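You operate a simulated robot arm through the tools that you are given. There is no shell and no other tool.

The job below is to be done with a simulated two-armed robot. You get a single attempt, and the scene is never put back.

Task
Top the oil tank up to the FULL mark.
Fine: lid open, spout over the filler, pump; spout parked and lid shut after; spill none. Where these are worked on the way, their far stop is far enough and under half their travel is too little: swing spout.

The check looks at the end state, three seconds after you hand in, the way a careful person would. Anything else that was tipped, shoved, dropped, spilled or broken makes it a failure. A push-on lid holds only when it is set on centred and level and pressed home; a screw cap is set on level and turned clockwise until tight.

Robot
Two 7-joint arms with two-finger grippers on one trunk that stands fixed in place. Base frame: the origin is at the foot of the trunk, x ahead of it, y to its left, z up. Lengths are in m, angles in rad, forces in N, time in s.
The left shoulder is at [0.054, 0.216, 1.209], the right one opposite. With the tool pointing down near the work surface each hand reaches from about 0.1 to 0.74 m from the base axis, measured 20 degrees to its own side. Payload 3.18 kg a hand.
The TCP of each hand is the grasp point between the finger pads, 0.03 m short of the fingertips. In the tool frame z runs along the fingers and y along their closing line. The gripper opens to 0.144 m; its body begins 0.103 m behind the TCP.
Orientation is that of the tool frame in the base frame, as a unit quaternion [w, x, y, z]. With the fingers straight down and closing along the base's y, the tool's x points along the base's -x, its y along +y and its z along -z.

Tools
- The arms move only by the tool drive_tool. It takes "left_targets", "right_targets" or both (then of equal length, played together; a hand with none holds still); each is a list of rows, each a list of 7 numbers: the shift along the base's x, y, z in m, then the turn, a rotation vector about the base's x, y, z in rad, then the finger opening in m, from 0 to 0.144. In form: [[dx, dy, dz, rx, ry, rz, grip], ...]. A call has 1 to 20 rows; each row is the pose to reach, as a shift and turn from the pose commanded when the call began. Rows are played at 5 a second. More than 0.05 m and 0.15 rad between two rows, or a gripper value outside its range, and nothing of the call is played. A pose out of reach is approached as far as the arm can. The call stops where the force on the tool passes 90 N (or 10 N more than at its start, if that is more) or the arm is blocked; 0.2 s more then pass. Each finger travels about 0.1867 m/s and halts on what it meets, pressing with about 27 N; the grip force reading is that of the motor and also rises with nothing between the fingers. The clock runs only during rows and for 0.2 s after the last one: add rows that repeat a pose to give the fingers time. It gives the time, the measured TCP pose, the force on the tool (base axes), the opening and the grip force at its end, in the units of the frame above (readings bear some noise), with the torque about the TCP (base axes, N m) and any sound that the robot's microphone picked up.
- Cameras (640 x 400 px; columns grow to the right, rows downward): "scene" is now at [0.1299, 0.0371, 1.4074]; the picture's right is [0.39, -0.92, 0.00], its down [-0.47, -0.20, -0.86] and it looks along [0.79, 0.33, -0.52] (base axes); focal length 340 px, centre (320, 200). "left" rides on the left gripper at [0.076, -0.016, -0.143] in its tool frame; the picture's right is [0.21, 0.98, 0.00], its down [-0.84, 0.18, -0.51] and it looks along [-0.50, 0.11, 0.86] (tool axes); focal length 218 px, centre (320, 200). "right" rides on the right gripper at [0.076, 0.016, -0.143] in its tool frame; the picture's right is [-0.21, 0.98, 0.00], its down [-0.84, -0.18, -0.51] and it looks along [-0.50, -0.11, 0.86] (tool axes); focal length 218 px, centre (320, 200).
- get_image(camera): a new picture of that camera. The clock stands still meanwhile.
- move_column(by): moves the trunk up (or, below 0, down) by that many m; the arms and the scene camera ride with it, the base frame stays. It gives what a move gives, with no picture.
- head_to(pan, tilt): turns the head with the scene camera to pan (to the left, within 1.396 rad either way) and tilt (down, from -0.506 to 1.204), counted from straight ahead of the robot (the tilt from the chest, where the trunk bows). It gives what a move gives.
- measure_at(camera, pixels): for up to 12 pixels [column, row] of the newest picture of that camera ("zoom" is the newest enlarged one), the place [x, y, z] in the base frame of the surface seen there, good to about 0.003 m. The clock stands still meanwhile.
- zoom(camera, box): a new picture of the part [left, top, right, bottom] of that camera's present view, enlarged. The clock stands still meanwhile.
- close_job(): hands the job in; it is judged then, once.

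Unless the task says otherwise, let go and move clear before handing in.

The tools are called as name(argument=value, ...) on one line, values as JSON. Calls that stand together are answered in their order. drive_tool: Moves the arms, as the interface text tells. Its arguments: {"type":"object","properties":{"left_targets":{"type":"array","items":{"type":"array","items":{"type":"number"}}},"right_targets":{"type":"array","items":{"type":"array","items":{"type":"number"}}}},"required":[]} The other tools are called the same way: move_column (by) moves the trunk up or down; head_to (pan, tilt) turns the head that bears the scene camera; get_image (camera) takes a picture; measure_at (camera, pixels) gives the place of the surface under pixels of a picture; zoom (camera, box) takes an enlarged picture of a part of a camera's view; close_job () hands the job in.

At the start:

```text
time_s: 0.0
left_eef_pos: [0.3717, 0.4463, 1.1853]
left_tool_rot: [0.002, 0.0, 1.0, 0.0]
left_contact_force: [0.5, 0.2, -0.8]
left_moment: [0.0, -0.02, -0.01]
left_width: 0.144
left_gripper_force: 0.0
right_eef_pos: [0.4154, 0.0468, 1.2287]
right_tool_rot: [0.0, 0.0, 1.0, 0.0]
right_contact_force: [0.1, -0.5, 0.5]
right_moment: [-0.03, 0.0, 0.02]
right_width: 0.144
right_gripper_force: 0.1
trunk travel left (down, up): [-0.289, 0.08]
head pan, tilt (commanded): [0.4, 0.541]
```

scene: 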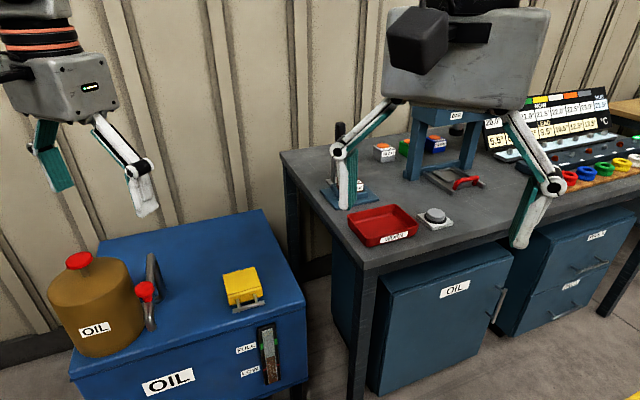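
right: 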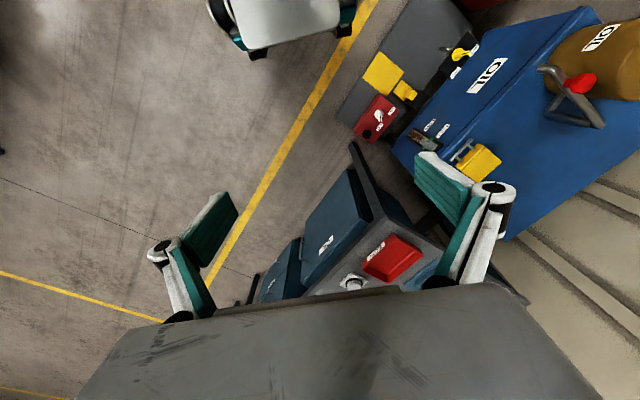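
left: 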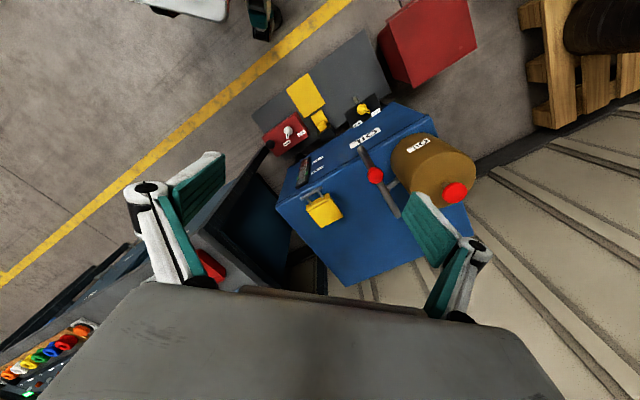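

The scene picture shows the blue OIL tank at lower left, with a brown drum and its red pump knob (79,262), a swing spout with a red knob (145,291), a yellow lid (242,287) and a level gauge (268,355). I'll turn the head toward the tank to see it better.

head_to(pan=0.75, tilt=0.75)

get_image(camera="scene")

```text
time_s: 0.8
left_eef_pos: [0.3711, 0.4476, 1.1846]
left_tool_rot: [0.001, 0.0, 1.0, 0.0]
left_contact_force: [0.9, -0.1, 0.1]
left_moment: [0.01, 0.04, -0.01]
left_width: 0.1438
left_gripper_force: 0.1
right_eef_pos: [0.4155, 0.0463, 1.2301]
right_tool_rot: [0.0, 0.0, 1.0, 0.0]
right_contact_force: [-1.2, 0.5, 0.8]
right_moment: [0.05, 0.0, 0.03]
right_width: 0.1437
right_gripper_force: 0.1
trunk travel left (down, up): [-0.289, 0.08]
head pan, tilt (commanded): [0.75, 0.75]
```

```text
taken
```

scene: 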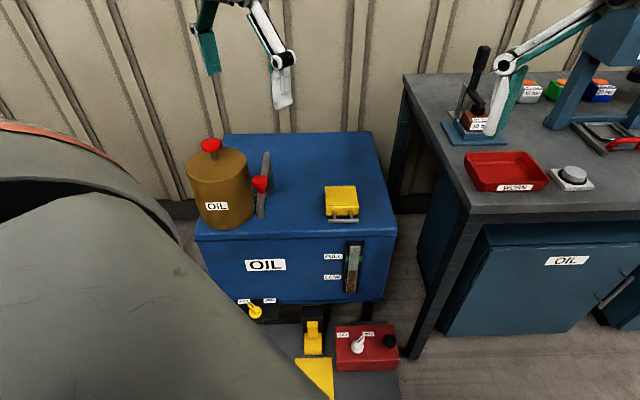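

The tank is now in full view, and below it are a yellow valve (255,310), a yellow pedal (313,340) and a red box with a switch (360,345). I'll enlarge these parts.

zoom(camera="scene", box=[170, 120, 410, 270])

zoom(camera="scene", box=[220, 230, 420, 400])

measure_at(camera="scene", pixels=[[211, 144], [217, 165], [260, 183], [267, 155], [260, 212], [341, 192], [343, 215], [355, 250], [355, 285], [300, 170], [255, 312], [312, 340]])

```text
2.67 times, centred on (290, 195) of scene
```

zoom: 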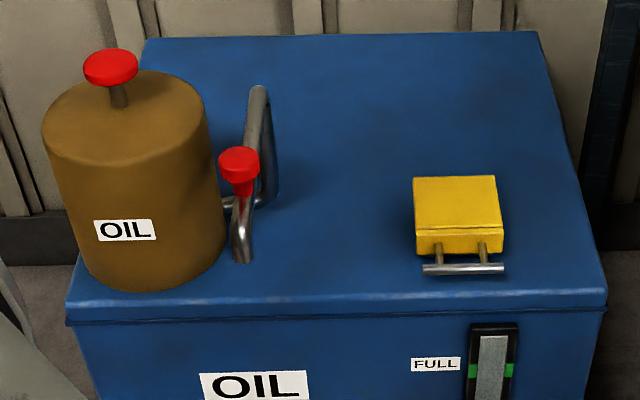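

```text
2.35 times, centred on (320, 315) of scene
```

zoom: 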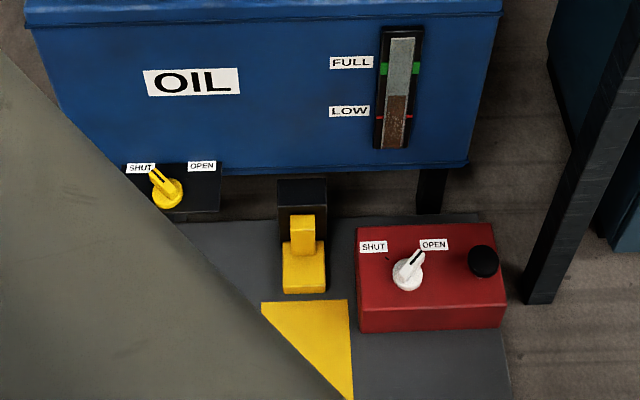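

```text
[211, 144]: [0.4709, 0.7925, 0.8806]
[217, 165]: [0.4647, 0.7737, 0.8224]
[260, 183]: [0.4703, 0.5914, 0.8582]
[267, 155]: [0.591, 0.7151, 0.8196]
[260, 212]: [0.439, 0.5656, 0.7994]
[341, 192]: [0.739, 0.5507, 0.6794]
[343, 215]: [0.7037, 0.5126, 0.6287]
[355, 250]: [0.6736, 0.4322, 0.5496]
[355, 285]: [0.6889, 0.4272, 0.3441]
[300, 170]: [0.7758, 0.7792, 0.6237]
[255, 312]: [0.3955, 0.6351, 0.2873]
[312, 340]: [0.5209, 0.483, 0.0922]
```

The level gauge shows about half (well below the green FULL mark), the valve knobs below look unrelated. I'll look closely at the spout and the lid from both cameras.

zoom(camera="scene", box=[180, 130, 290, 235])

zoom(camera="scene", box=[300, 170, 400, 300])

zoom(camera="left", box=[250, 80, 500, 280])

```text
3.81 times, centred on (235, 182) of scene
```

zoom: 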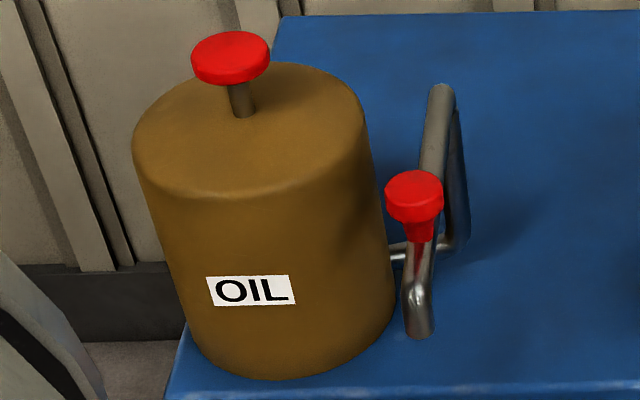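

```text
3.08 times, centred on (350, 235) of scene
```

zoom: 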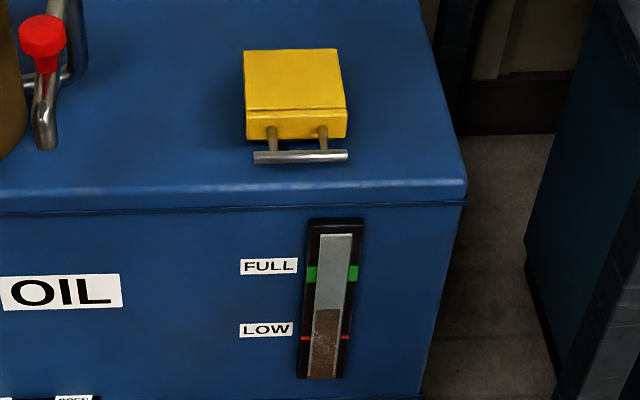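

```text
2.00 times, centred on (375, 180) of left
```

zoom: 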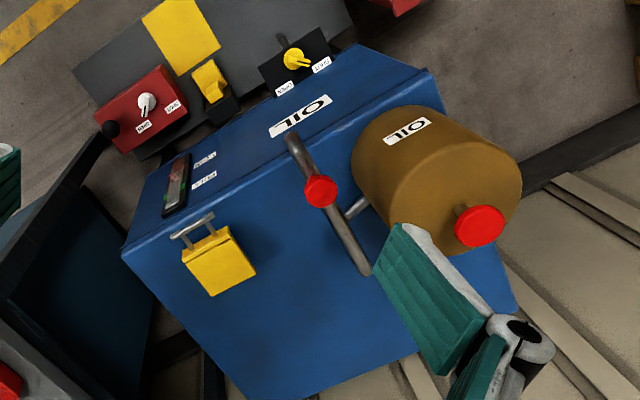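

The spout's post is about at (0.59,0.715) and its outlet end near (0.44,0.57), and the yellow lid carries a bar handle on its near side. I'll measure the lid, tank corners, and spout in more detail.

zoom(camera="scene", box=[310, 175, 370, 230])

measure_at(camera="zoom", pixels=[[160, 140], [460, 130], [180, 315], [500, 305], [180, 385], [505, 380], [220, 480], [470, 475], [340, 480], [270, 430], [330, 220], [420, 430]])

```text
7.27 times, centred on (340, 202) of scene
```

zoom: 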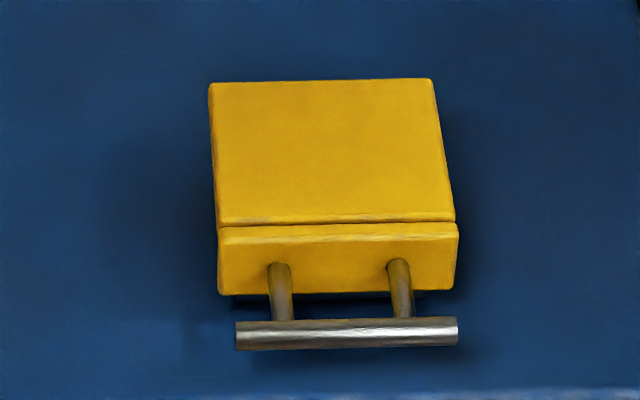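

```text
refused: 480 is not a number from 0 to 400
```

measure_at(camera="zoom", pixels=[[215, 90], [427, 85], [225, 213], [445, 213], [225, 285], [450, 282], [245, 335], [450, 330], [345, 333], [280, 290], [330, 150], [402, 290]])

measure_at(camera="scene", pixels=[[228, 134], [373, 134], [200, 232], [392, 232], [266, 154], [262, 170], [260, 176], [258, 198], [258, 215], [252, 196], [211, 140], [215, 158]])

```text
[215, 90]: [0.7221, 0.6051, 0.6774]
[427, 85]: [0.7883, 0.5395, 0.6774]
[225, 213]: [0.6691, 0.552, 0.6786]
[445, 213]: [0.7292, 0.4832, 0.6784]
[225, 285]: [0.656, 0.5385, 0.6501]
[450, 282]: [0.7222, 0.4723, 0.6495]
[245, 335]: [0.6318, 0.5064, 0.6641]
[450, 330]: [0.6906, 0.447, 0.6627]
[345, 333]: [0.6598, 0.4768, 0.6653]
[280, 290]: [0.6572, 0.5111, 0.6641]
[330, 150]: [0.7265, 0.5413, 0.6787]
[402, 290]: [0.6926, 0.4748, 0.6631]
```

```text
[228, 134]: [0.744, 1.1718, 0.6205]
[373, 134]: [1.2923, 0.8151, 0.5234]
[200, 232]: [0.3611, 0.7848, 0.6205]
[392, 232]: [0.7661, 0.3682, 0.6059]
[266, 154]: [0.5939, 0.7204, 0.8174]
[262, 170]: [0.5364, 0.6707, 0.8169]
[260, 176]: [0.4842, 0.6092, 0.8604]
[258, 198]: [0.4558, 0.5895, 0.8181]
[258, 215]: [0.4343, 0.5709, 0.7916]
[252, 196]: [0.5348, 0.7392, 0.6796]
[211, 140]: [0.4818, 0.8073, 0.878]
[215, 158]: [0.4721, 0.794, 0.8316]
```

The lid sits about at (0.727,0.545) with its bar handle centred at (0.661,0.477,0.664), along a line at -46°, hinge at the back; the post of the spout is near (0.592,0.718). Before lowering the trunk for reach, I'll check the bench near the right arm.

measure_at(camera="scene", pixels=[[408, 80], [470, 215], [600, 205], [500, 185], [460, 130], [570, 172], [520, 250], [360, 340], [390, 340]])

get_image(camera="right")

get_image(camera="left")

```text
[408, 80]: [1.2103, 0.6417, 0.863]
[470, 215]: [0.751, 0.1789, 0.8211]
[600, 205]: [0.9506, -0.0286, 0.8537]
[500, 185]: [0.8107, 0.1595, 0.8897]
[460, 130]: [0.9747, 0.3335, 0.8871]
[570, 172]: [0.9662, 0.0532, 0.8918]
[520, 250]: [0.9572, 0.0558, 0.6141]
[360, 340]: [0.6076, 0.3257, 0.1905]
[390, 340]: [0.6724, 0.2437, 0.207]
```

```text
taken
```

right: 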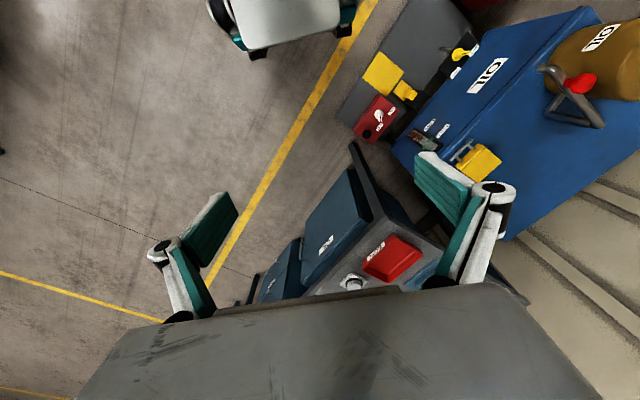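

```text
taken
```

left: 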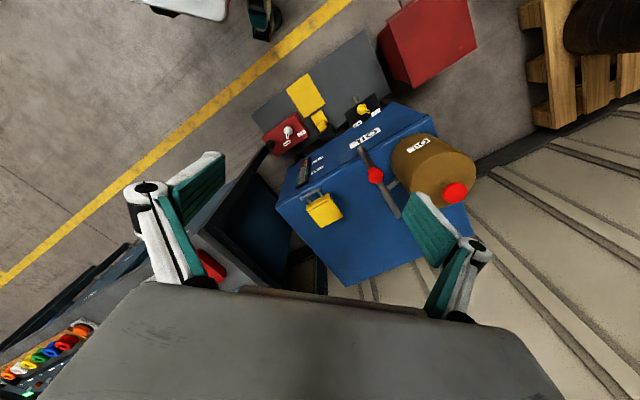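

The bench's near corner is at (0.75,0.18) at z 0.89, clear of both hands, and the left hand hangs clear in front of the spout. I'll lower the trunk by 0.2 m.

move_column(by=-0.2)

get_image(camera="scene")

```text
time_s: 3.0
left_eef_pos: [0.4175, 0.4474, 0.8449]
left_tool_rot: [-0.225, 0.0, 0.974, 0.001]
left_contact_force: [-0.4, -0.2, 0.1]
left_moment: [0.0, -0.05, 0.0]
left_width: 0.1438
left_gripper_force: 0.0
right_eef_pos: [0.432, 0.0454, 1.0315]
right_tool_rot: [-0.012, 0.027, 1.0, 0.01]
right_contact_force: [-0.8, 0.0, 0.7]
right_moment: [0.01, -0.03, -0.01]
right_width: 0.1441
right_gripper_force: 0.1
trunk travel left (down, up): [-0.089, 0.28]
head pan, tilt (commanded): [0.75, 0.75]
```

```text
taken
```

scene: 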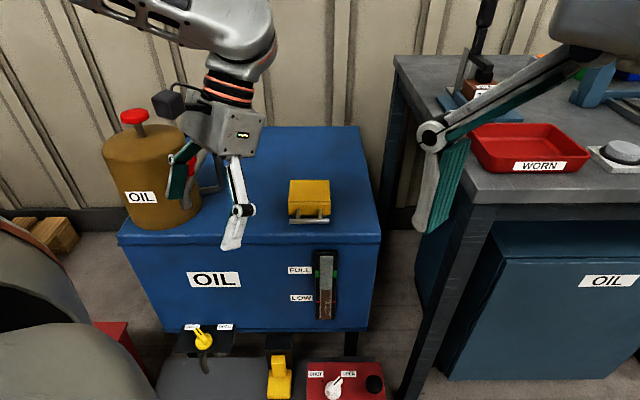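

After the trunk move the left hand reads z 0.845 and is tilted back by about 0.45 rad, which I did not ask for; something may have touched the left arm. I'll look to the left and with the hand cameras before moving on.

get_image(camera="left")

head_to(pan=1.2, tilt=0.9)

get_image(camera="scene")

```text
taken
```

left: 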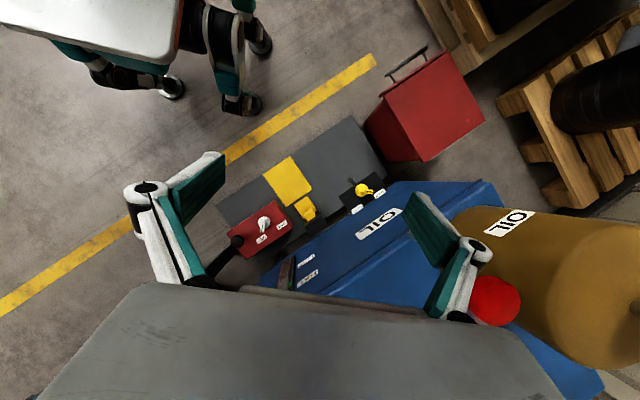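

```text
time_s: 3.9
left_eef_pos: [0.4181, 0.4459, 0.8457]
left_tool_rot: [-0.225, 0.0, 0.974, -0.001]
left_contact_force: [0.6, 0.5, -0.2]
left_moment: [-0.03, -0.02, -0.01]
left_width: 0.144
left_gripper_force: 0.1
right_eef_pos: [0.418, 0.0477, 1.0244]
right_tool_rot: [0.004, 0.006, 1.0, -0.005]
right_contact_force: [23.3, 82.4, -58.6]
right_moment: [-14.12, -1.1, -7.14]
right_width: 0.144
right_gripper_force: 0.0
trunk travel left (down, up): [-0.089, 0.28]
head pan, tilt (commanded): [1.201, 0.901]
```

```text
taken
```

scene: 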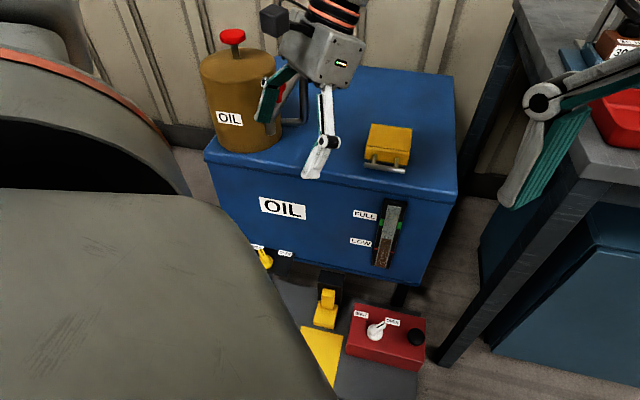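

The right hand now reads a contact force of [23,82,-59] N, so something is touching it or its arm. I'll look with the right camera and turn the head back to the pan it had before.

get_image(camera="right")

head_to(pan=0.0, tilt=0.75)

get_image(camera="scene")

```text
taken
```

right: 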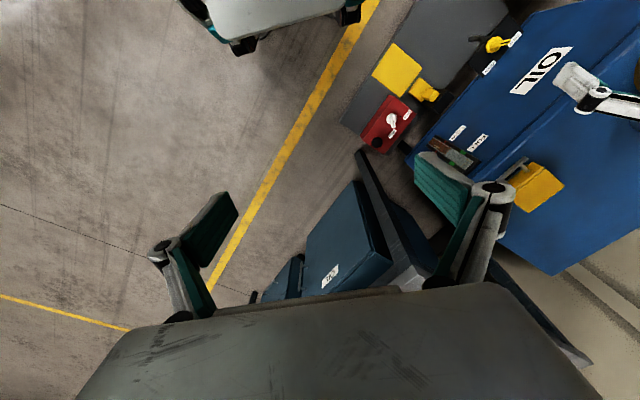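

```text
time_s: 5.3
left_eef_pos: [0.4182, 0.446, 0.8451]
left_tool_rot: [-0.225, 0.001, 0.974, 0.001]
left_contact_force: [-0.4, -0.2, -0.8]
left_moment: [0.02, 0.01, 0.01]
left_width: 0.1439
left_gripper_force: 0.0
right_eef_pos: [0.4206, 0.0462, 1.0324]
right_tool_rot: [-0.002, 0.006, 1.0, 0.006]
right_contact_force: [6.6, 8.0, -11.0]
right_moment: [-1.38, 0.09, -0.7]
right_width: 0.1439
right_gripper_force: 0.0
trunk travel left (down, up): [-0.089, 0.28]
head pan, tilt (commanded): [0.0, 0.75]
```

```text
taken
```

scene: 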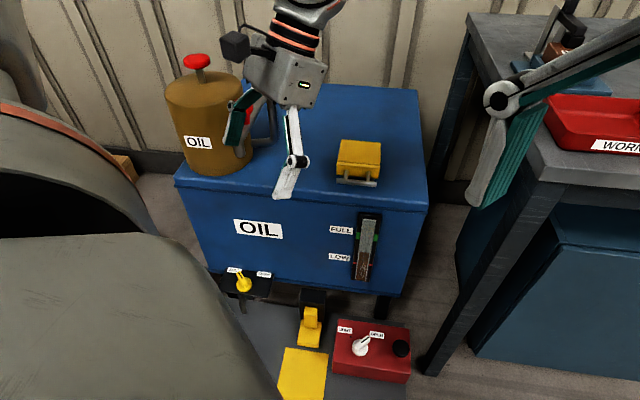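

The head was commanded to pan 0 but the picture hardly turned, and the right hand still reads about 15 N, so the head and arms may be interfering. I'll hold both arms still for a moment and re-read, then re-image.

drive_tool(left_targets=[[0, 0, 0, 0, 0, 0, 0.144]], right_targets=[[0, 0, 0, 0, 0, 0, 0.144]])

get_image(camera="scene")

measure_at(camera="scene", pixels=[[345, 150], [365, 172], [300, 85], [290, 190], [235, 45], [40, 110], [40, 300], [150, 300], [500, 95], [620, 60], [490, 190], [10, 30]])

```text
time_s: 5.7
left_eef_pos: [0.4177, 0.4465, 0.8458]
left_tool_rot: [-0.225, 0.0, 0.974, 0.0]
left_contact_force: [0.0, -0.7, 0.1]
left_moment: [0.02, -0.04, -0.04]
left_width: 0.144
left_gripper_force: 0.0
right_eef_pos: [0.4202, 0.0467, 1.0339]
right_tool_rot: [-0.001, 0.007, 1.0, 0.005]
right_contact_force: [3.0, 5.4, -8.2]
right_moment: [-0.95, -0.12, -0.44]
right_width: 0.144
right_gripper_force: 0.1
trunk travel left (down, up): [-0.089, 0.28]
head pan, tilt (commanded): [0.0, 0.75]
```

```text
taken
```

scene: 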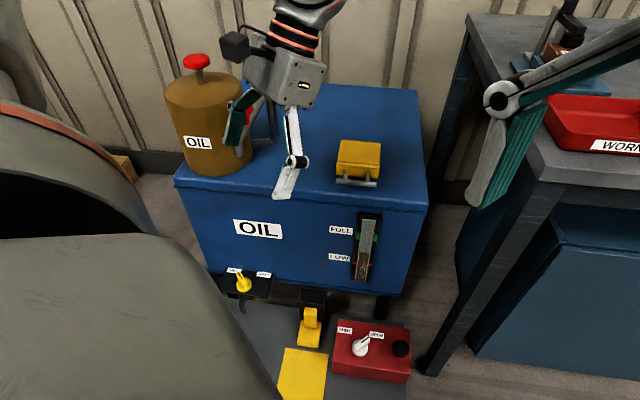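

```text
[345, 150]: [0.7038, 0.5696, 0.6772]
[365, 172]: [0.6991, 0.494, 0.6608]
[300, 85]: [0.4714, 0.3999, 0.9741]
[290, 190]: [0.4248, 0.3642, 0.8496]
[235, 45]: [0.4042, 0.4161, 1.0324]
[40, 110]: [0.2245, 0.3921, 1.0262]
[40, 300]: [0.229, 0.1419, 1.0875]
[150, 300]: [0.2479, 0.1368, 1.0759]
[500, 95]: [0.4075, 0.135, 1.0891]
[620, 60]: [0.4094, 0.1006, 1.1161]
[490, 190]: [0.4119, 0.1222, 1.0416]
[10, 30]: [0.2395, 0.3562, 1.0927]
```

The measured points (40,300)→(0.23,0.14,1.09) and (40,110)→(0.22,0.39,1.03) show a left arm link close to the head and to the right hand. I'll draw the right arm away to the right first, slowly.

drive_tool(right_targets=[[0, -0.03, 0, 0, 0, 0, 0.144], [0, -0.07, 0, 0, 0, 0, 0.144], [0, -0.11, 0, 0, 0, 0, 0.144], [0, -0.15, 0, 0, 0, 0, 0.144], [0, -0.19, 0, 0, 0, 0, 0.144], [0, -0.23, 0, 0, 0, 0, 0.144], [0, -0.25, 0, 0, 0, 0, 0.144]])

get_image(camera="scene")

get_image(camera="right")

```text
time_s: 6.1
left_eef_pos: [0.417, 0.4467, 0.8466]
left_tool_rot: [-0.224, -0.001, 0.975, 0.0]
left_contact_force: [-0.4, 0.8, -1.1]
left_moment: [-0.01, 0.0, -0.01]
left_width: 0.144
left_gripper_force: 0.0
right_eef_pos: [0.429, 0.0245, 1.0335]
right_tool_rot: [0.001, 0.028, 1.0, 0.011]
right_contact_force: [-0.2, 0.4, 0.8]
right_moment: [-0.07, -0.05, 0.01]
right_width: 0.1444
right_gripper_force: 0.0
trunk travel left (down, up): [-0.089, 0.28]
head pan, tilt (commanded): [0.0, 0.75]
stopped in row 1 (right hand): the force on the tool passed its limit at 106 N (the readings are from after the stop); the commanded pose is now the measured one
```

```text
taken
```

scene: 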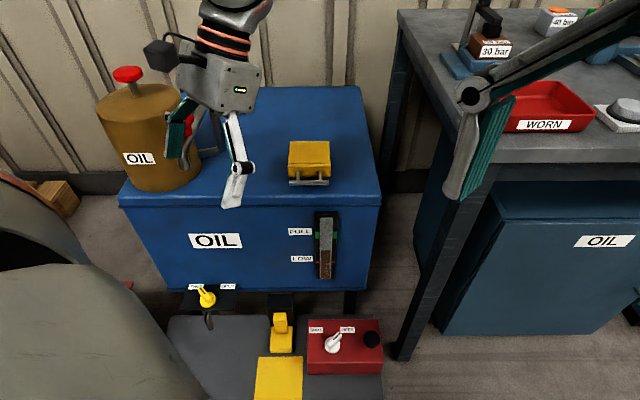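

```text
taken
```

right: 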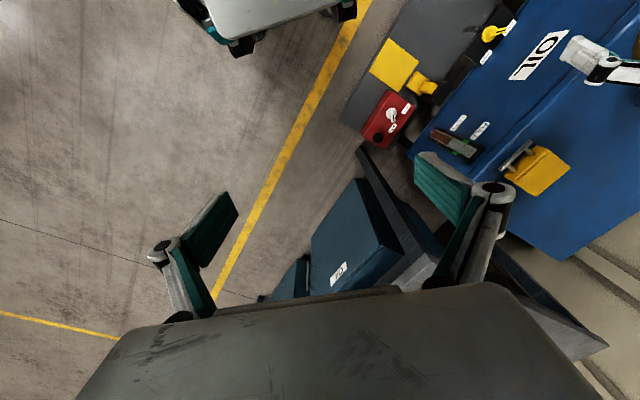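

Shifting the right hand only 0.02 m hit 106 N, and the head then turned a little further, so the head and the right arm seem to press on each other. I'll set the head to the pan it is now at so that it stops pushing, tilted up to see the arms.

head_to(pan=0.75, tilt=0.3)

get_image(camera="scene")

```text
time_s: 7.2
left_eef_pos: [0.4173, 0.4479, 0.8441]
left_tool_rot: [-0.226, 0.0, 0.974, 0.0]
left_contact_force: [0.0, 0.4, -0.8]
left_moment: [-0.05, -0.01, -0.01]
left_width: 0.144
left_gripper_force: 0.2
right_eef_pos: [0.4269, 0.0272, 1.029]
right_tool_rot: [0.003, 0.02, 1.0, 0.004]
right_contact_force: [-0.1, 0.0, 0.0]
right_moment: [-0.04, -0.02, 0.01]
right_width: 0.144
right_gripper_force: 0.0
trunk travel left (down, up): [-0.089, 0.28]
head pan, tilt (commanded): [0.75, 0.3]
```

```text
taken
```

scene: 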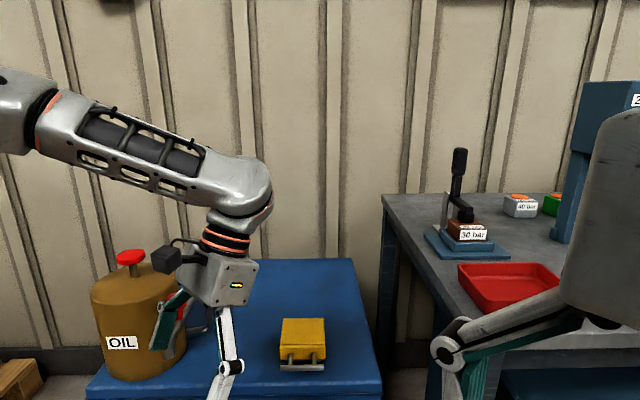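

With the head tilted up the right hand reads zero force, and the left forearm is seen intact at (150,150). I'll pan in a small step to see where the right arm is relative to the head.

head_to(pan=0.4, tilt=0.2)

get_image(camera="scene")

```text
time_s: 8.0
left_eef_pos: [0.4181, 0.4472, 0.845]
left_tool_rot: [-0.224, 0.0, 0.974, -0.001]
left_contact_force: [0.2, 1.0, 0.4]
left_moment: [-0.04, -0.01, 0.02]
left_width: 0.1441
left_gripper_force: 0.2
right_eef_pos: [0.4279, 0.0256, 1.0314]
right_tool_rot: [0.001, 0.023, 1.0, 0.007]
right_contact_force: [-1.2, 0.2, -0.1]
right_moment: [0.0, -0.02, -0.02]
right_width: 0.144
right_gripper_force: 0.1
trunk travel left (down, up): [-0.089, 0.28]
head pan, tilt (commanded): [0.4, 0.201]
```

```text
taken
```

scene: 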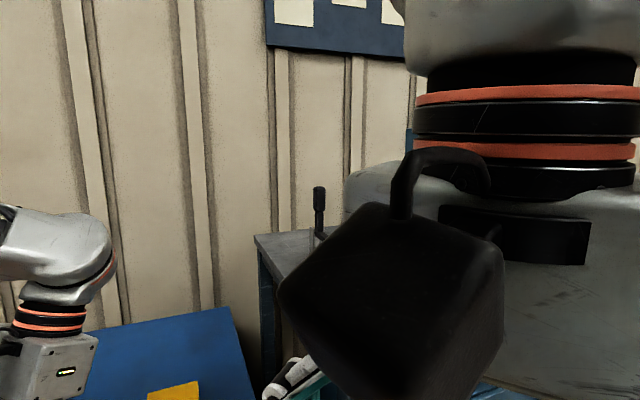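

The right gripper's camera box (390,290) is right in front of the head camera now. I'll measure how near it is.

measure_at(camera="scene", pixels=[[330, 300], [400, 240], [460, 290], [440, 350], [520, 240], [500, 130], [450, 30], [600, 300], [70, 360], [40, 230]])

```text
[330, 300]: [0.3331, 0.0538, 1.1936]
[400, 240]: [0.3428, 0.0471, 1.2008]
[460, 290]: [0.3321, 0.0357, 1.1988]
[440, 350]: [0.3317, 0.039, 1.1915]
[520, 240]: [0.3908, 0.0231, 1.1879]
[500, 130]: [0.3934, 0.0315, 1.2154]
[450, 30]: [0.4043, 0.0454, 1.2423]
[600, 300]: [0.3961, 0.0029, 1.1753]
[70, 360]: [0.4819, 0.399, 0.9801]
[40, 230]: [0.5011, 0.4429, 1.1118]
```

Working back from the measured points, the head camera is now near (0.305,0.037,1.22): the trunk bowed forward as it went down, so the head came up against the right hand's camera box at (0.33,0.045,1.19). I'll move the right hand forward away from the head, then to the right.

drive_tool(right_targets=[[0.02, 0, 0, 0, 0, 0, 0.144], [0.04, 0, 0, 0, 0, 0, 0.144], [0.06, 0, 0, 0, 0, 0, 0.144], [0.08, 0, 0, 0, 0, 0, 0.144]])

get_image(camera="scene")

```text
time_s: 9.0
left_eef_pos: [0.4183, 0.4468, 0.8456]
left_tool_rot: [-0.225, -0.001, 0.974, 0.0]
left_contact_force: [0.1, 0.2, -1.0]
left_moment: [-0.03, 0.0, 0.03]
left_width: 0.1441
left_gripper_force: 0.1
right_eef_pos: [0.5079, 0.0258, 1.0317]
right_tool_rot: [0.001, 0.022, 1.0, 0.007]
right_contact_force: [-0.7, 0.5, -0.1]
right_moment: [-0.02, 0.0, 0.01]
right_width: 0.144
right_gripper_force: 0.0
trunk travel left (down, up): [-0.089, 0.28]
head pan, tilt (commanded): [0.4, 0.201]
```

```text
taken
```

scene: 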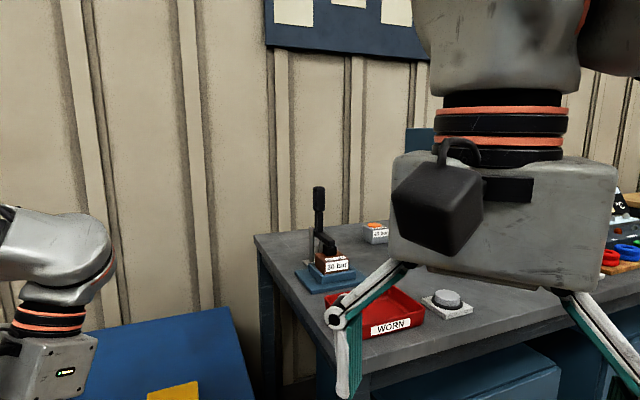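

The right hand moved freely to x 0.508 with no force. I'll now swing it to the right out of the head's way.

drive_tool(right_targets=[[0, -0.04, 0, 0, 0, 0, 0.144], [0, -0.08, 0, 0, 0, 0, 0.144], [0, -0.12, 0, 0, 0, 0, 0.144], [0, -0.16, 0, 0, 0, 0, 0.144], [0, -0.2, 0, 0, 0, 0, 0.144], [0, -0.24, 0, 0, 0, 0, 0.144], [0, -0.28, 0, 0, 0, 0, 0.144]])

head_to(pan=0.6, tilt=0.6)

get_image(camera="scene")

```text
time_s: 10.6
left_eef_pos: [0.4177, 0.4467, 0.8461]
left_tool_rot: [-0.225, -0.001, 0.974, 0.0]
left_contact_force: [-1.0, -0.1, -0.1]
left_moment: [0.0, 0.05, 0.0]
left_width: 0.1438
left_gripper_force: 0.0
right_eef_pos: [0.5075, -0.2568, 1.0335]
right_tool_rot: [0.002, 0.022, 1.0, 0.007]
right_contact_force: [0.3, 0.3, 0.6]
right_moment: [0.04, -0.03, 0.01]
right_width: 0.1441
right_gripper_force: 0.0
trunk travel left (down, up): [-0.089, 0.28]
head pan, tilt (commanded): [0.4, 0.201]
```

```text
time_s: 11.5
left_eef_pos: [0.4183, 0.4481, 0.8457]
left_tool_rot: [-0.225, 0.0, 0.974, 0.0]
left_contact_force: [-0.9, -0.3, 0.8]
left_moment: [0.01, -0.01, 0.03]
left_width: 0.1437
left_gripper_force: 0.1
right_eef_pos: [0.5082, -0.2555, 1.0332]
right_tool_rot: [0.001, 0.023, 1.0, 0.008]
right_contact_force: [0.2, -0.9, -0.6]
right_moment: [-0.02, -0.03, 0.0]
right_width: 0.144
right_gripper_force: 0.0
trunk travel left (down, up): [-0.089, 0.28]
head pan, tilt (commanded): [0.6, 0.6]
```

```text
taken
```

scene: 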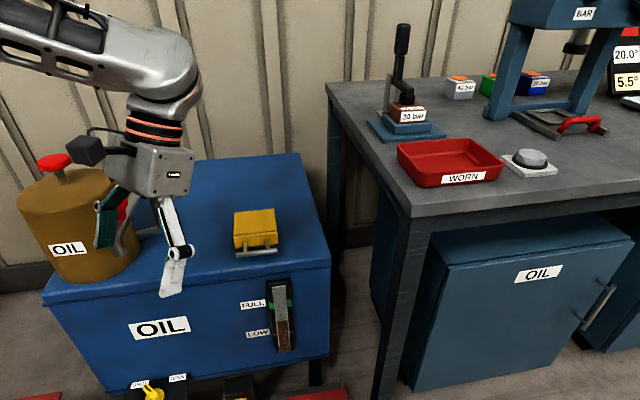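

The right arm is out of the way at (0.508,-0.256,1.03) with no force on either hand, and the scene looks undisturbed. I'll enlarge the left gripper to learn the finger thickness, and measure it.

zoom(camera="scene", box=[70, 100, 250, 310])

zoom(camera="left", box=[100, 130, 520, 340])

```text
1.90 times, centred on (160, 205) of scene
```

zoom: 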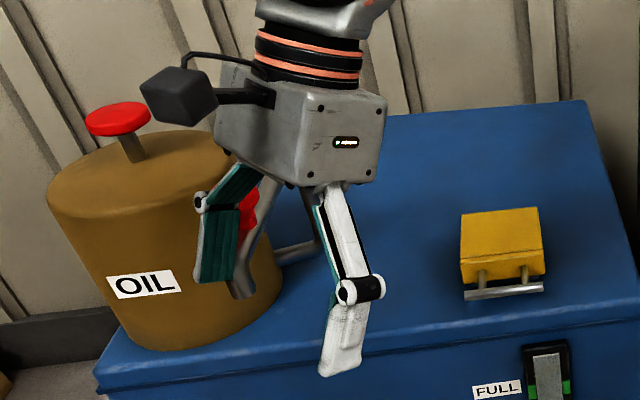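

```text
1.52 times, centred on (310, 235) of left
```

zoom: 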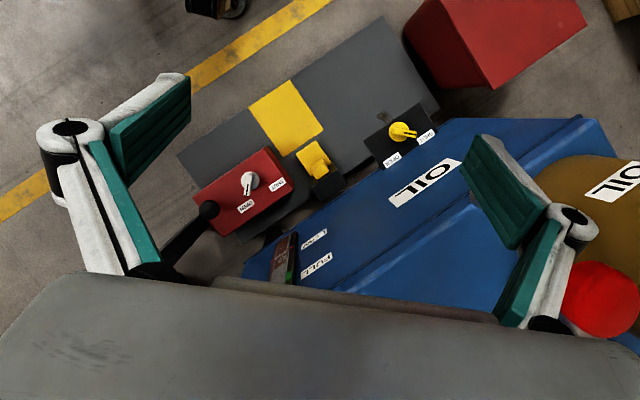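

The fingers taper at the tips and look about 0.013 m thick; the handle bar stands just over the tank's front edge with about 0.035 m free behind and below it. I'll first lift the left hand clear of the spout knob, undo the tilt and bring it forward.

drive_tool(left_targets=[[0.0, -0.02, 0.03, 0, 0, 0, 0.144], [0.01, -0.04, 0.07, 0, -0.11, 0, 0.144], [0.03, -0.06, 0.1, 0, -0.23, 0, 0.144], [0.05, -0.08, 0.12, 0, -0.35, 0, 0.144], [0.08, -0.1, 0.12, 0, -0.454, 0, 0.144], [0.08, -0.1, 0.12, 0, -0.454, 0, 0.144]])

get_image(camera="scene")

```text
time_s: 12.9
left_eef_pos: [0.4977, 0.3552, 0.9614]
left_tool_rot: [0.001, 0.001, 1.0, -0.001]
left_contact_force: [-0.2, 1.0, -0.2]
left_moment: [-0.03, 0.05, 0.0]
left_width: 0.144
left_gripper_force: 0.0
left hand out of reach, approached as far as the arm can: row 1, 2, 3, 4
right_eef_pos: [0.5087, -0.2554, 1.0333]
right_tool_rot: [0.002, 0.023, 1.0, 0.006]
right_contact_force: [-0.6, 0.0, 0.3]
right_moment: [0.02, -0.03, 0.01]
right_width: 0.144
right_gripper_force: 0.0
trunk travel left (down, up): [-0.089, 0.28]
head pan, tilt (commanded): [0.6, 0.6]
```

```text
taken
```

scene: 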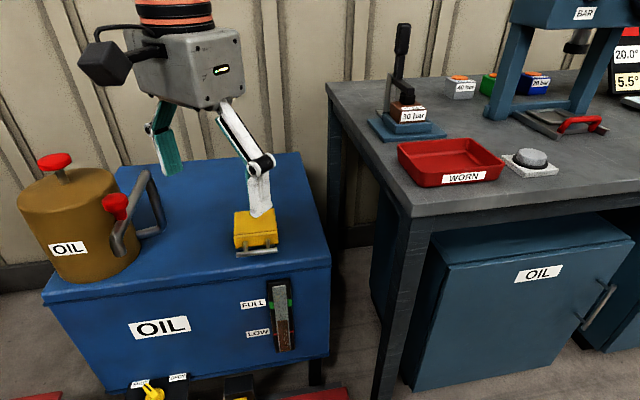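

The left hand is now level at (0.498,0.355,0.961), and the scene shows spout knob (117,205) and lid (255,230) untouched. I'll yaw the hand by -0.80 rad so that it closes across the handle bar.

drive_tool(left_targets=[[0, 0, 0, 0, 0, -0.13, 0.144], [0, 0, 0, 0, 0, -0.27, 0.12], [0, 0, 0, 0, 0, -0.41, 0.1], [0, 0, 0, 0, 0, -0.55, 0.08], [0, 0, 0, 0, 0, -0.69, 0.06], [0, 0, 0, 0, 0, -0.803, 0.05], [0, 0, 0, 0, 0, -0.803, 0.05]])

get_image(camera="scene")

get_image(camera="left")

```text
time_s: 14.5
left_eef_pos: [0.4976, 0.3477, 0.9658]
left_tool_rot: [0.0, 0.392, 0.92, 0.001]
left_contact_force: [-0.8, -0.5, 0.3]
left_moment: [-0.03, 0.03, 0.02]
left_width: 0.05
left_gripper_force: 0.0
right_eef_pos: [0.5084, -0.2559, 1.0335]
right_tool_rot: [0.001, 0.022, 1.0, 0.007]
right_contact_force: [0.3, -0.4, 0.4]
right_moment: [-0.02, -0.01, -0.01]
right_width: 0.1441
right_gripper_force: 0.1
trunk travel left (down, up): [-0.089, 0.28]
head pan, tilt (commanded): [0.6, 0.6]
```

```text
taken
```

scene: 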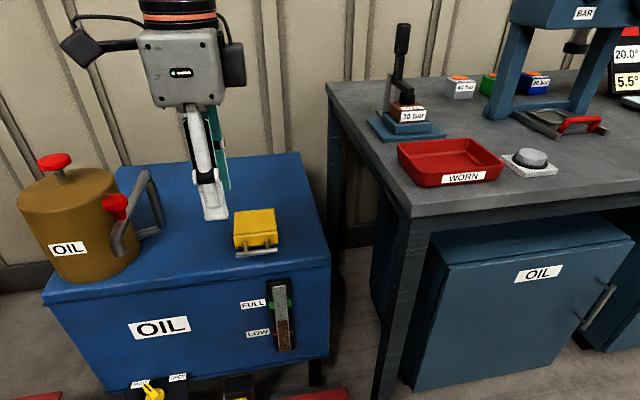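

```text
taken
```

left: 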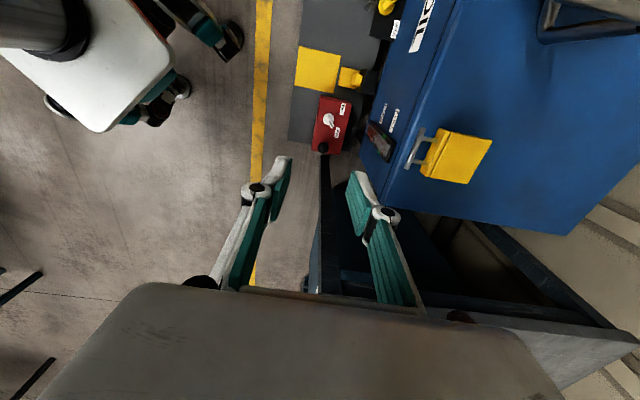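

The hand's yaw now reads -0.805 rad, matching the lid. Before tilting in, I'll re-measure the handle bar from this closer view.

zoom(camera="scene", box=[215, 195, 295, 270])

```text
5.33 times, centred on (255, 232) of scene
```

zoom: 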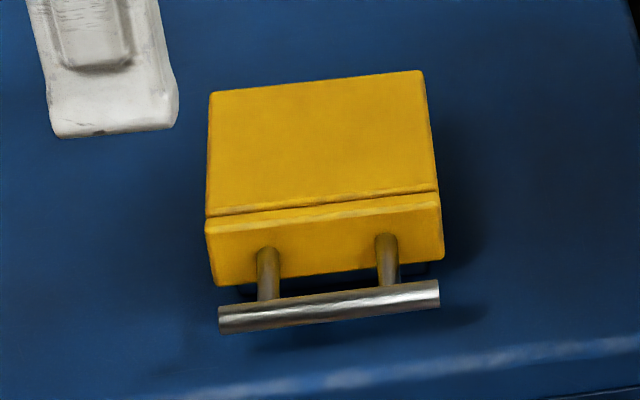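

measure_at(camera="zoom", pixels=[[225, 320], [435, 292], [330, 307], [268, 275], [386, 262], [230, 250], [430, 228], [225, 105], [412, 80], [320, 380], [60, 100], [165, 90]])

```text
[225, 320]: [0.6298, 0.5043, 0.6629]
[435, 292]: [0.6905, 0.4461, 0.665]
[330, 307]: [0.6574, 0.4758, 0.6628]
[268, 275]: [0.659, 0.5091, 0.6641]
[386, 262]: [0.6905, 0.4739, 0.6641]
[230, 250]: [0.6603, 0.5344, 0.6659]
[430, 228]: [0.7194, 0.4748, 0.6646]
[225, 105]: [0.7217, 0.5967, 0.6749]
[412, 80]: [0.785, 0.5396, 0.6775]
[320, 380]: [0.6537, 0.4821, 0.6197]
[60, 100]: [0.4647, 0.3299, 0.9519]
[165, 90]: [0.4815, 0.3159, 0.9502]
```

The bar centre comes out at about (0.662,0.478,0.660), posts 0.048 m apart, free gap to the lid face 0.039 m. I'll tilt the hand 35° from the vertical... that is, fingers 35° below level toward the lid, in stages, starting with part of the tilt while moving to a point in front of and above the handle.

drive_tool(left_targets=[[0.0, 0.0, -0.02, 0.07, -0.072, 0, 0.05], [0.0, 0.0, -0.04, 0.165, -0.17, 0, 0.05], [0.01, 0.005, -0.06, 0.26, -0.27, 0, 0.05], [0.02, 0.01, -0.08, 0.355, -0.367, 0, 0.05], [0.03, 0.015, -0.1, 0.45, -0.465, 0, 0.05], [0.03, 0.015, -0.12, 0.545, -0.563, 0, 0.05], [0.03, 0.015, -0.14, 0.6676, -0.6907, 0, 0.05], [0.03, 0.015, -0.14, 0.6676, -0.6907, 0, 0.05]])

get_image(camera="scene")

get_image(camera="left")

```text
refused: row 7 steps farther than a row can; nothing moved
```

```text
taken
```

scene: 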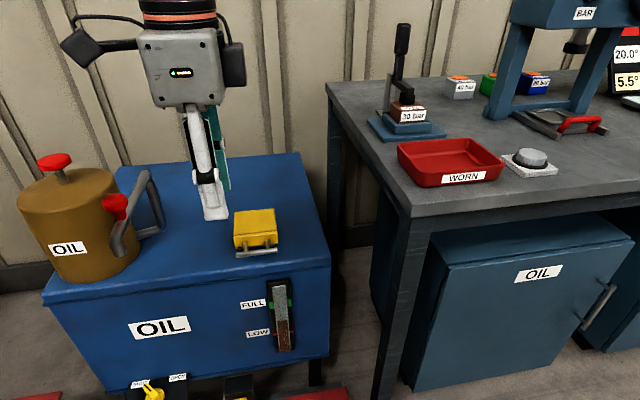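

```text
taken
```

left: 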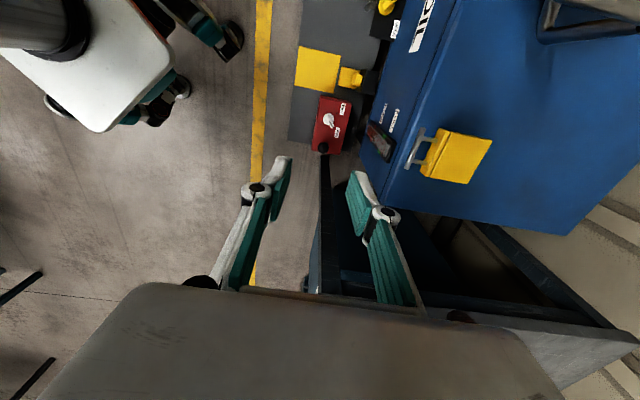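

Row 7 turned too far per row, so nothing moved. I'll spread the tilt evenly over seven rows while moving to (0.60,0.42,0.80).

drive_tool(left_targets=[[0.015, 0.01, -0.02, 0.0953, -0.0986, 0, 0.05], [0.03, 0.02, -0.045, 0.1906, -0.1972, 0, 0.05], [0.045, 0.03, -0.07, 0.2859, -0.2958, 0, 0.05], [0.06, 0.04, -0.095, 0.3812, -0.3944, 0, 0.05], [0.075, 0.05, -0.12, 0.4765, -0.493, 0, 0.05], [0.09, 0.06, -0.145, 0.5718, -0.5916, 0, 0.05], [0.102, 0.072, -0.166, 0.667, -0.69, 0, 0.05], [0.102, 0.072, -0.166, 0.667, -0.69, 0, 0.05]])

get_image(camera="scene")

get_image(camera="left")

```text
time_s: 16.3
left_eef_pos: [0.6013, 0.4202, 0.8011]
left_tool_rot: [0.182, 0.345, 0.816, 0.426]
left_contact_force: [0.5, 0.1, -0.4]
left_moment: [0.02, 0.02, 0.0]
left_width: 0.0499
left_gripper_force: 0.2
right_eef_pos: [0.5069, -0.2554, 1.0346]
right_tool_rot: [0.002, 0.023, 1.0, 0.007]
right_contact_force: [-0.4, -0.1, -0.9]
right_moment: [0.0, 0.02, -0.01]
right_width: 0.144
right_gripper_force: 0.1
trunk travel left (down, up): [-0.089, 0.28]
head pan, tilt (commanded): [0.6, 0.6]
```

```text
taken
```

scene: 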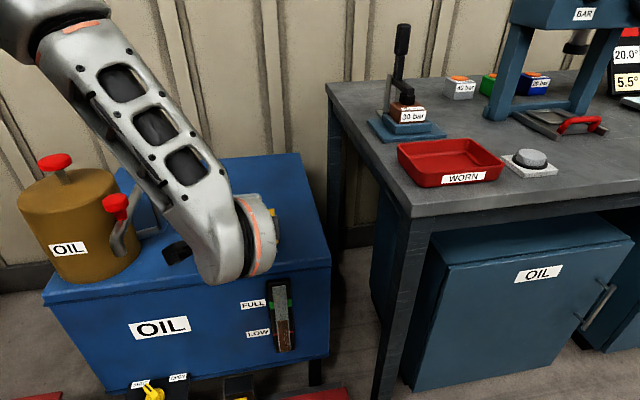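

```text
taken
```

left: 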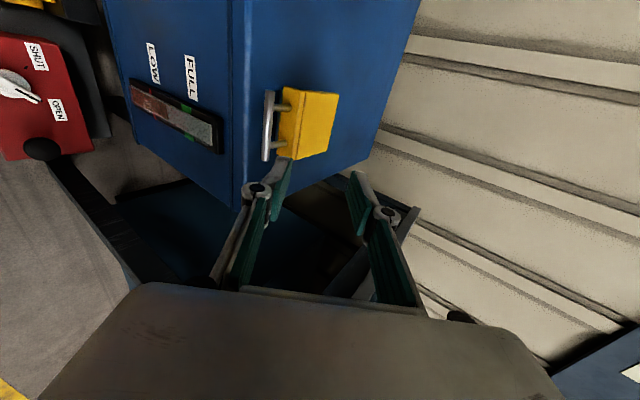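

The hand is at (0.601,0.420,0.801) pointing 35° below level toward the lid; the left camera sees the bar at (268,125) and the fingers at (280,190)/(360,205). I'll go down to the point 0.05 m short of the grasp, opening 0.04.

drive_tool(left_targets=[[0.008, 0.0076, -0.035, 0, 0, 0, 0.045], [0.016, 0.0152, -0.07, 0, 0, 0, 0.04], [0.0237, 0.0228, -0.105, 0, 0, 0, 0.04], [0.0237, 0.0228, -0.105, 0, 0, 0, 0.04]])

get_image(camera="left")

zoom(camera="left", box=[200, 60, 440, 240])

get_image(camera="right")

```text
time_s: 17.3
left_eef_pos: [0.6233, 0.4396, 0.6969]
left_tool_rot: [0.181, 0.346, 0.817, 0.425]
left_contact_force: [0.2, 0.6, -0.1]
left_moment: [0.0, -0.02, -0.01]
left_width: 0.04
left_gripper_force: 0.0
right_eef_pos: [0.5072, -0.2557, 1.0333]
right_tool_rot: [0.002, 0.023, 1.0, 0.007]
right_contact_force: [-0.2, 0.3, -0.1]
right_moment: [0.04, -0.01, 0.03]
right_width: 0.1439
right_gripper_force: 0.1
trunk travel left (down, up): [-0.089, 0.28]
head pan, tilt (commanded): [0.6, 0.6]
```

```text
taken
```

left: 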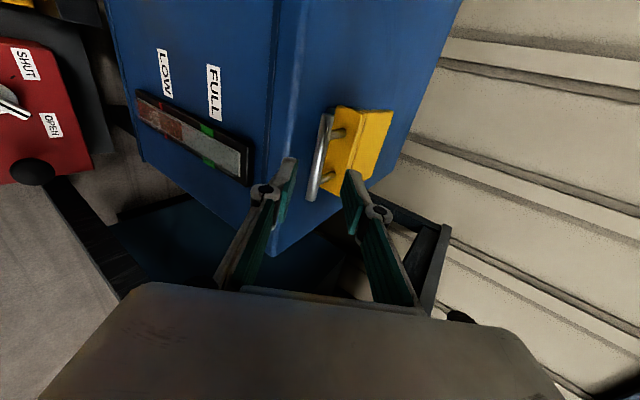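

```text
2.22 times, centred on (320, 150) of left
```

zoom: 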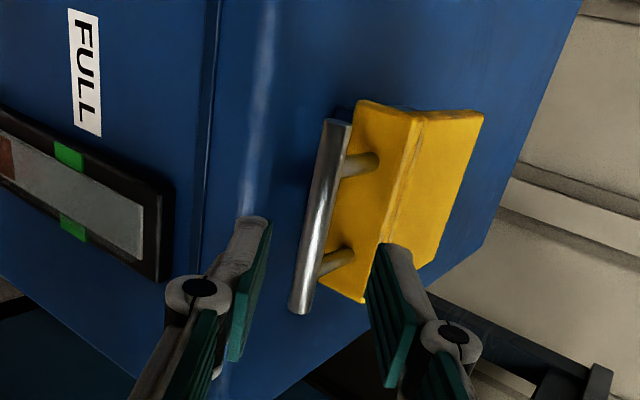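

```text
taken
```

right: 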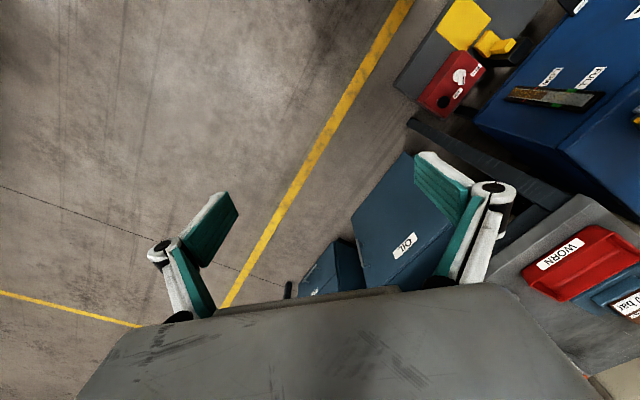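

In the enlarged left picture the bar (320,220) lies between the two fingertips (250,290)/(395,310), and the offsets work out within 1 mm. I'll advance 0.05 m along the finger direction.

drive_tool(left_targets=[[0.0075, 0.0072, -0.0073, 0, 0, 0, 0.04], [0.015, 0.0145, -0.0146, 0, 0, 0, 0.04], [0.0225, 0.0217, -0.022, 0, 0, 0, 0.04], [0.03, 0.029, -0.0293, 0, 0, 0, 0.04], [0.03, 0.029, -0.0293, 0, 0, 0, 0.04]])

zoom(camera="left", box=[200, 60, 440, 240])

```text
time_s: 18.5
left_eef_pos: [0.6528, 0.4717, 0.6654]
left_tool_rot: [0.18, 0.346, 0.817, 0.425]
left_contact_force: [0.3, 0.3, -0.2]
left_moment: [0.02, -0.01, 0.01]
left_width: 0.0399
left_gripper_force: 0.0
right_eef_pos: [0.5083, -0.2566, 1.0348]
right_tool_rot: [0.001, 0.022, 1.0, 0.007]
right_contact_force: [0.1, 0.1, -0.9]
right_moment: [-0.01, -0.01, -0.01]
right_width: 0.1439
right_gripper_force: 0.0
trunk travel left (down, up): [-0.089, 0.28]
head pan, tilt (commanded): [0.6, 0.6]
```

```text
2.22 times, centred on (320, 150) of left
```

zoom: 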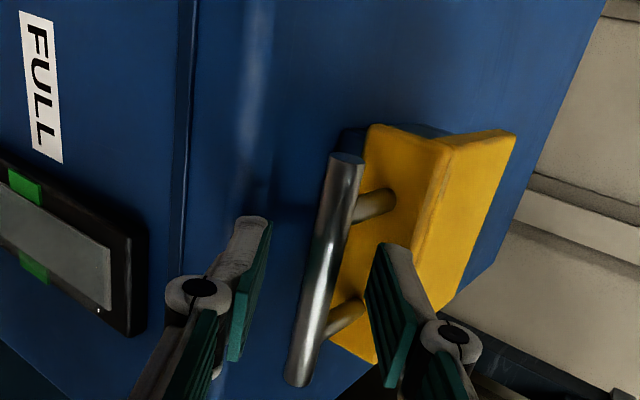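

No contact, and the upper finger (385,250) sits between the two posts (370,205)/(345,320), with the bar between the fingers. I'll close on the bar.

drive_tool(left_targets=[[0, 0, 0, 0, 0, 0, 0.02], [0, 0, 0, 0, 0, 0, 0.0], [0, 0, 0, 0, 0, 0, 0.0], [0, 0, 0, 0, 0, 0, 0.0]])

zoom(camera="left", box=[200, 60, 440, 240])

```text
time_s: 19.5
left_eef_pos: [0.6528, 0.4709, 0.6645]
left_tool_rot: [0.18, 0.346, 0.817, 0.425]
left_contact_force: [0.7, -0.1, 0.4]
left_moment: [-0.28, -0.24, 0.44]
left_width: 0.0107
left_gripper_force: 40.9
right_eef_pos: [0.5083, -0.2557, 1.0327]
right_tool_rot: [0.001, 0.022, 1.0, 0.007]
right_contact_force: [0.1, -0.4, 1.3]
right_moment: [0.02, 0.01, 0.0]
right_width: 0.1442
right_gripper_force: 0.0
trunk travel left (down, up): [-0.089, 0.28]
head pan, tilt (commanded): [0.6, 0.6]
```

```text
2.22 times, centred on (320, 150) of left
```

zoom: 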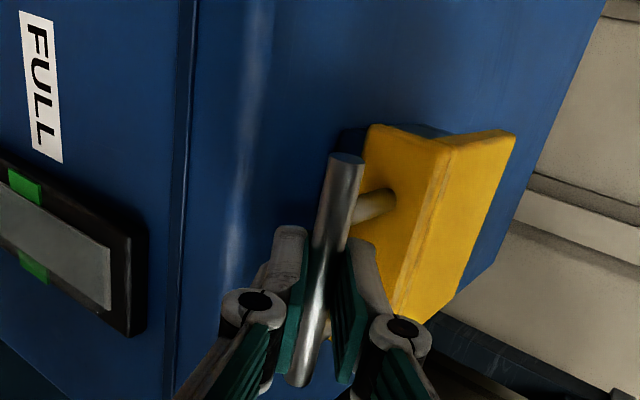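

The gripper holds the bar at a width of 0.0107 m with no side force. I'll lift it along an arc about the hinge line at the lid's back edge, first only about a third of the way to check the forces.

drive_tool(left_targets=[[0.0012, 0.0011, 0.012, 0, 0, 0, 0.0], [0.0032, 0.0031, 0.0267, 0, 0, 0, 0.0], [0.0089, 0.0086, 0.0487, 0, 0, 0, 0.0], [0.0173, 0.0168, 0.069, 0, 0, 0, 0.0]])

get_image(camera="left")

```text
time_s: 20.5
left_eef_pos: [0.6695, 0.486, 0.7386]
left_tool_rot: [0.182, 0.345, 0.816, 0.427]
left_contact_force: [-17.3, -13.8, 11.8]
left_moment: [-0.74, -0.7, 0.34]
left_width: 0.01
left_gripper_force: 40.2
right_eef_pos: [0.5067, -0.256, 1.0353]
right_tool_rot: [0.004, 0.023, 1.0, 0.008]
right_contact_force: [0.5, -0.4, -0.3]
right_moment: [-0.01, -0.04, -0.02]
right_width: 0.144
right_gripper_force: 0.0
trunk travel left (down, up): [-0.089, 0.28]
head pan, tilt (commanded): [0.6, 0.6]
```

```text
taken
```

left: 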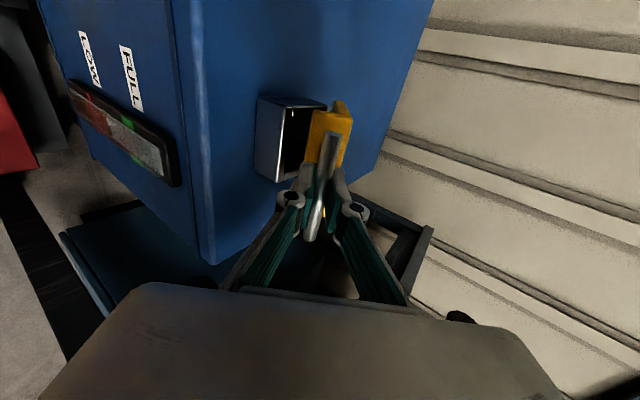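

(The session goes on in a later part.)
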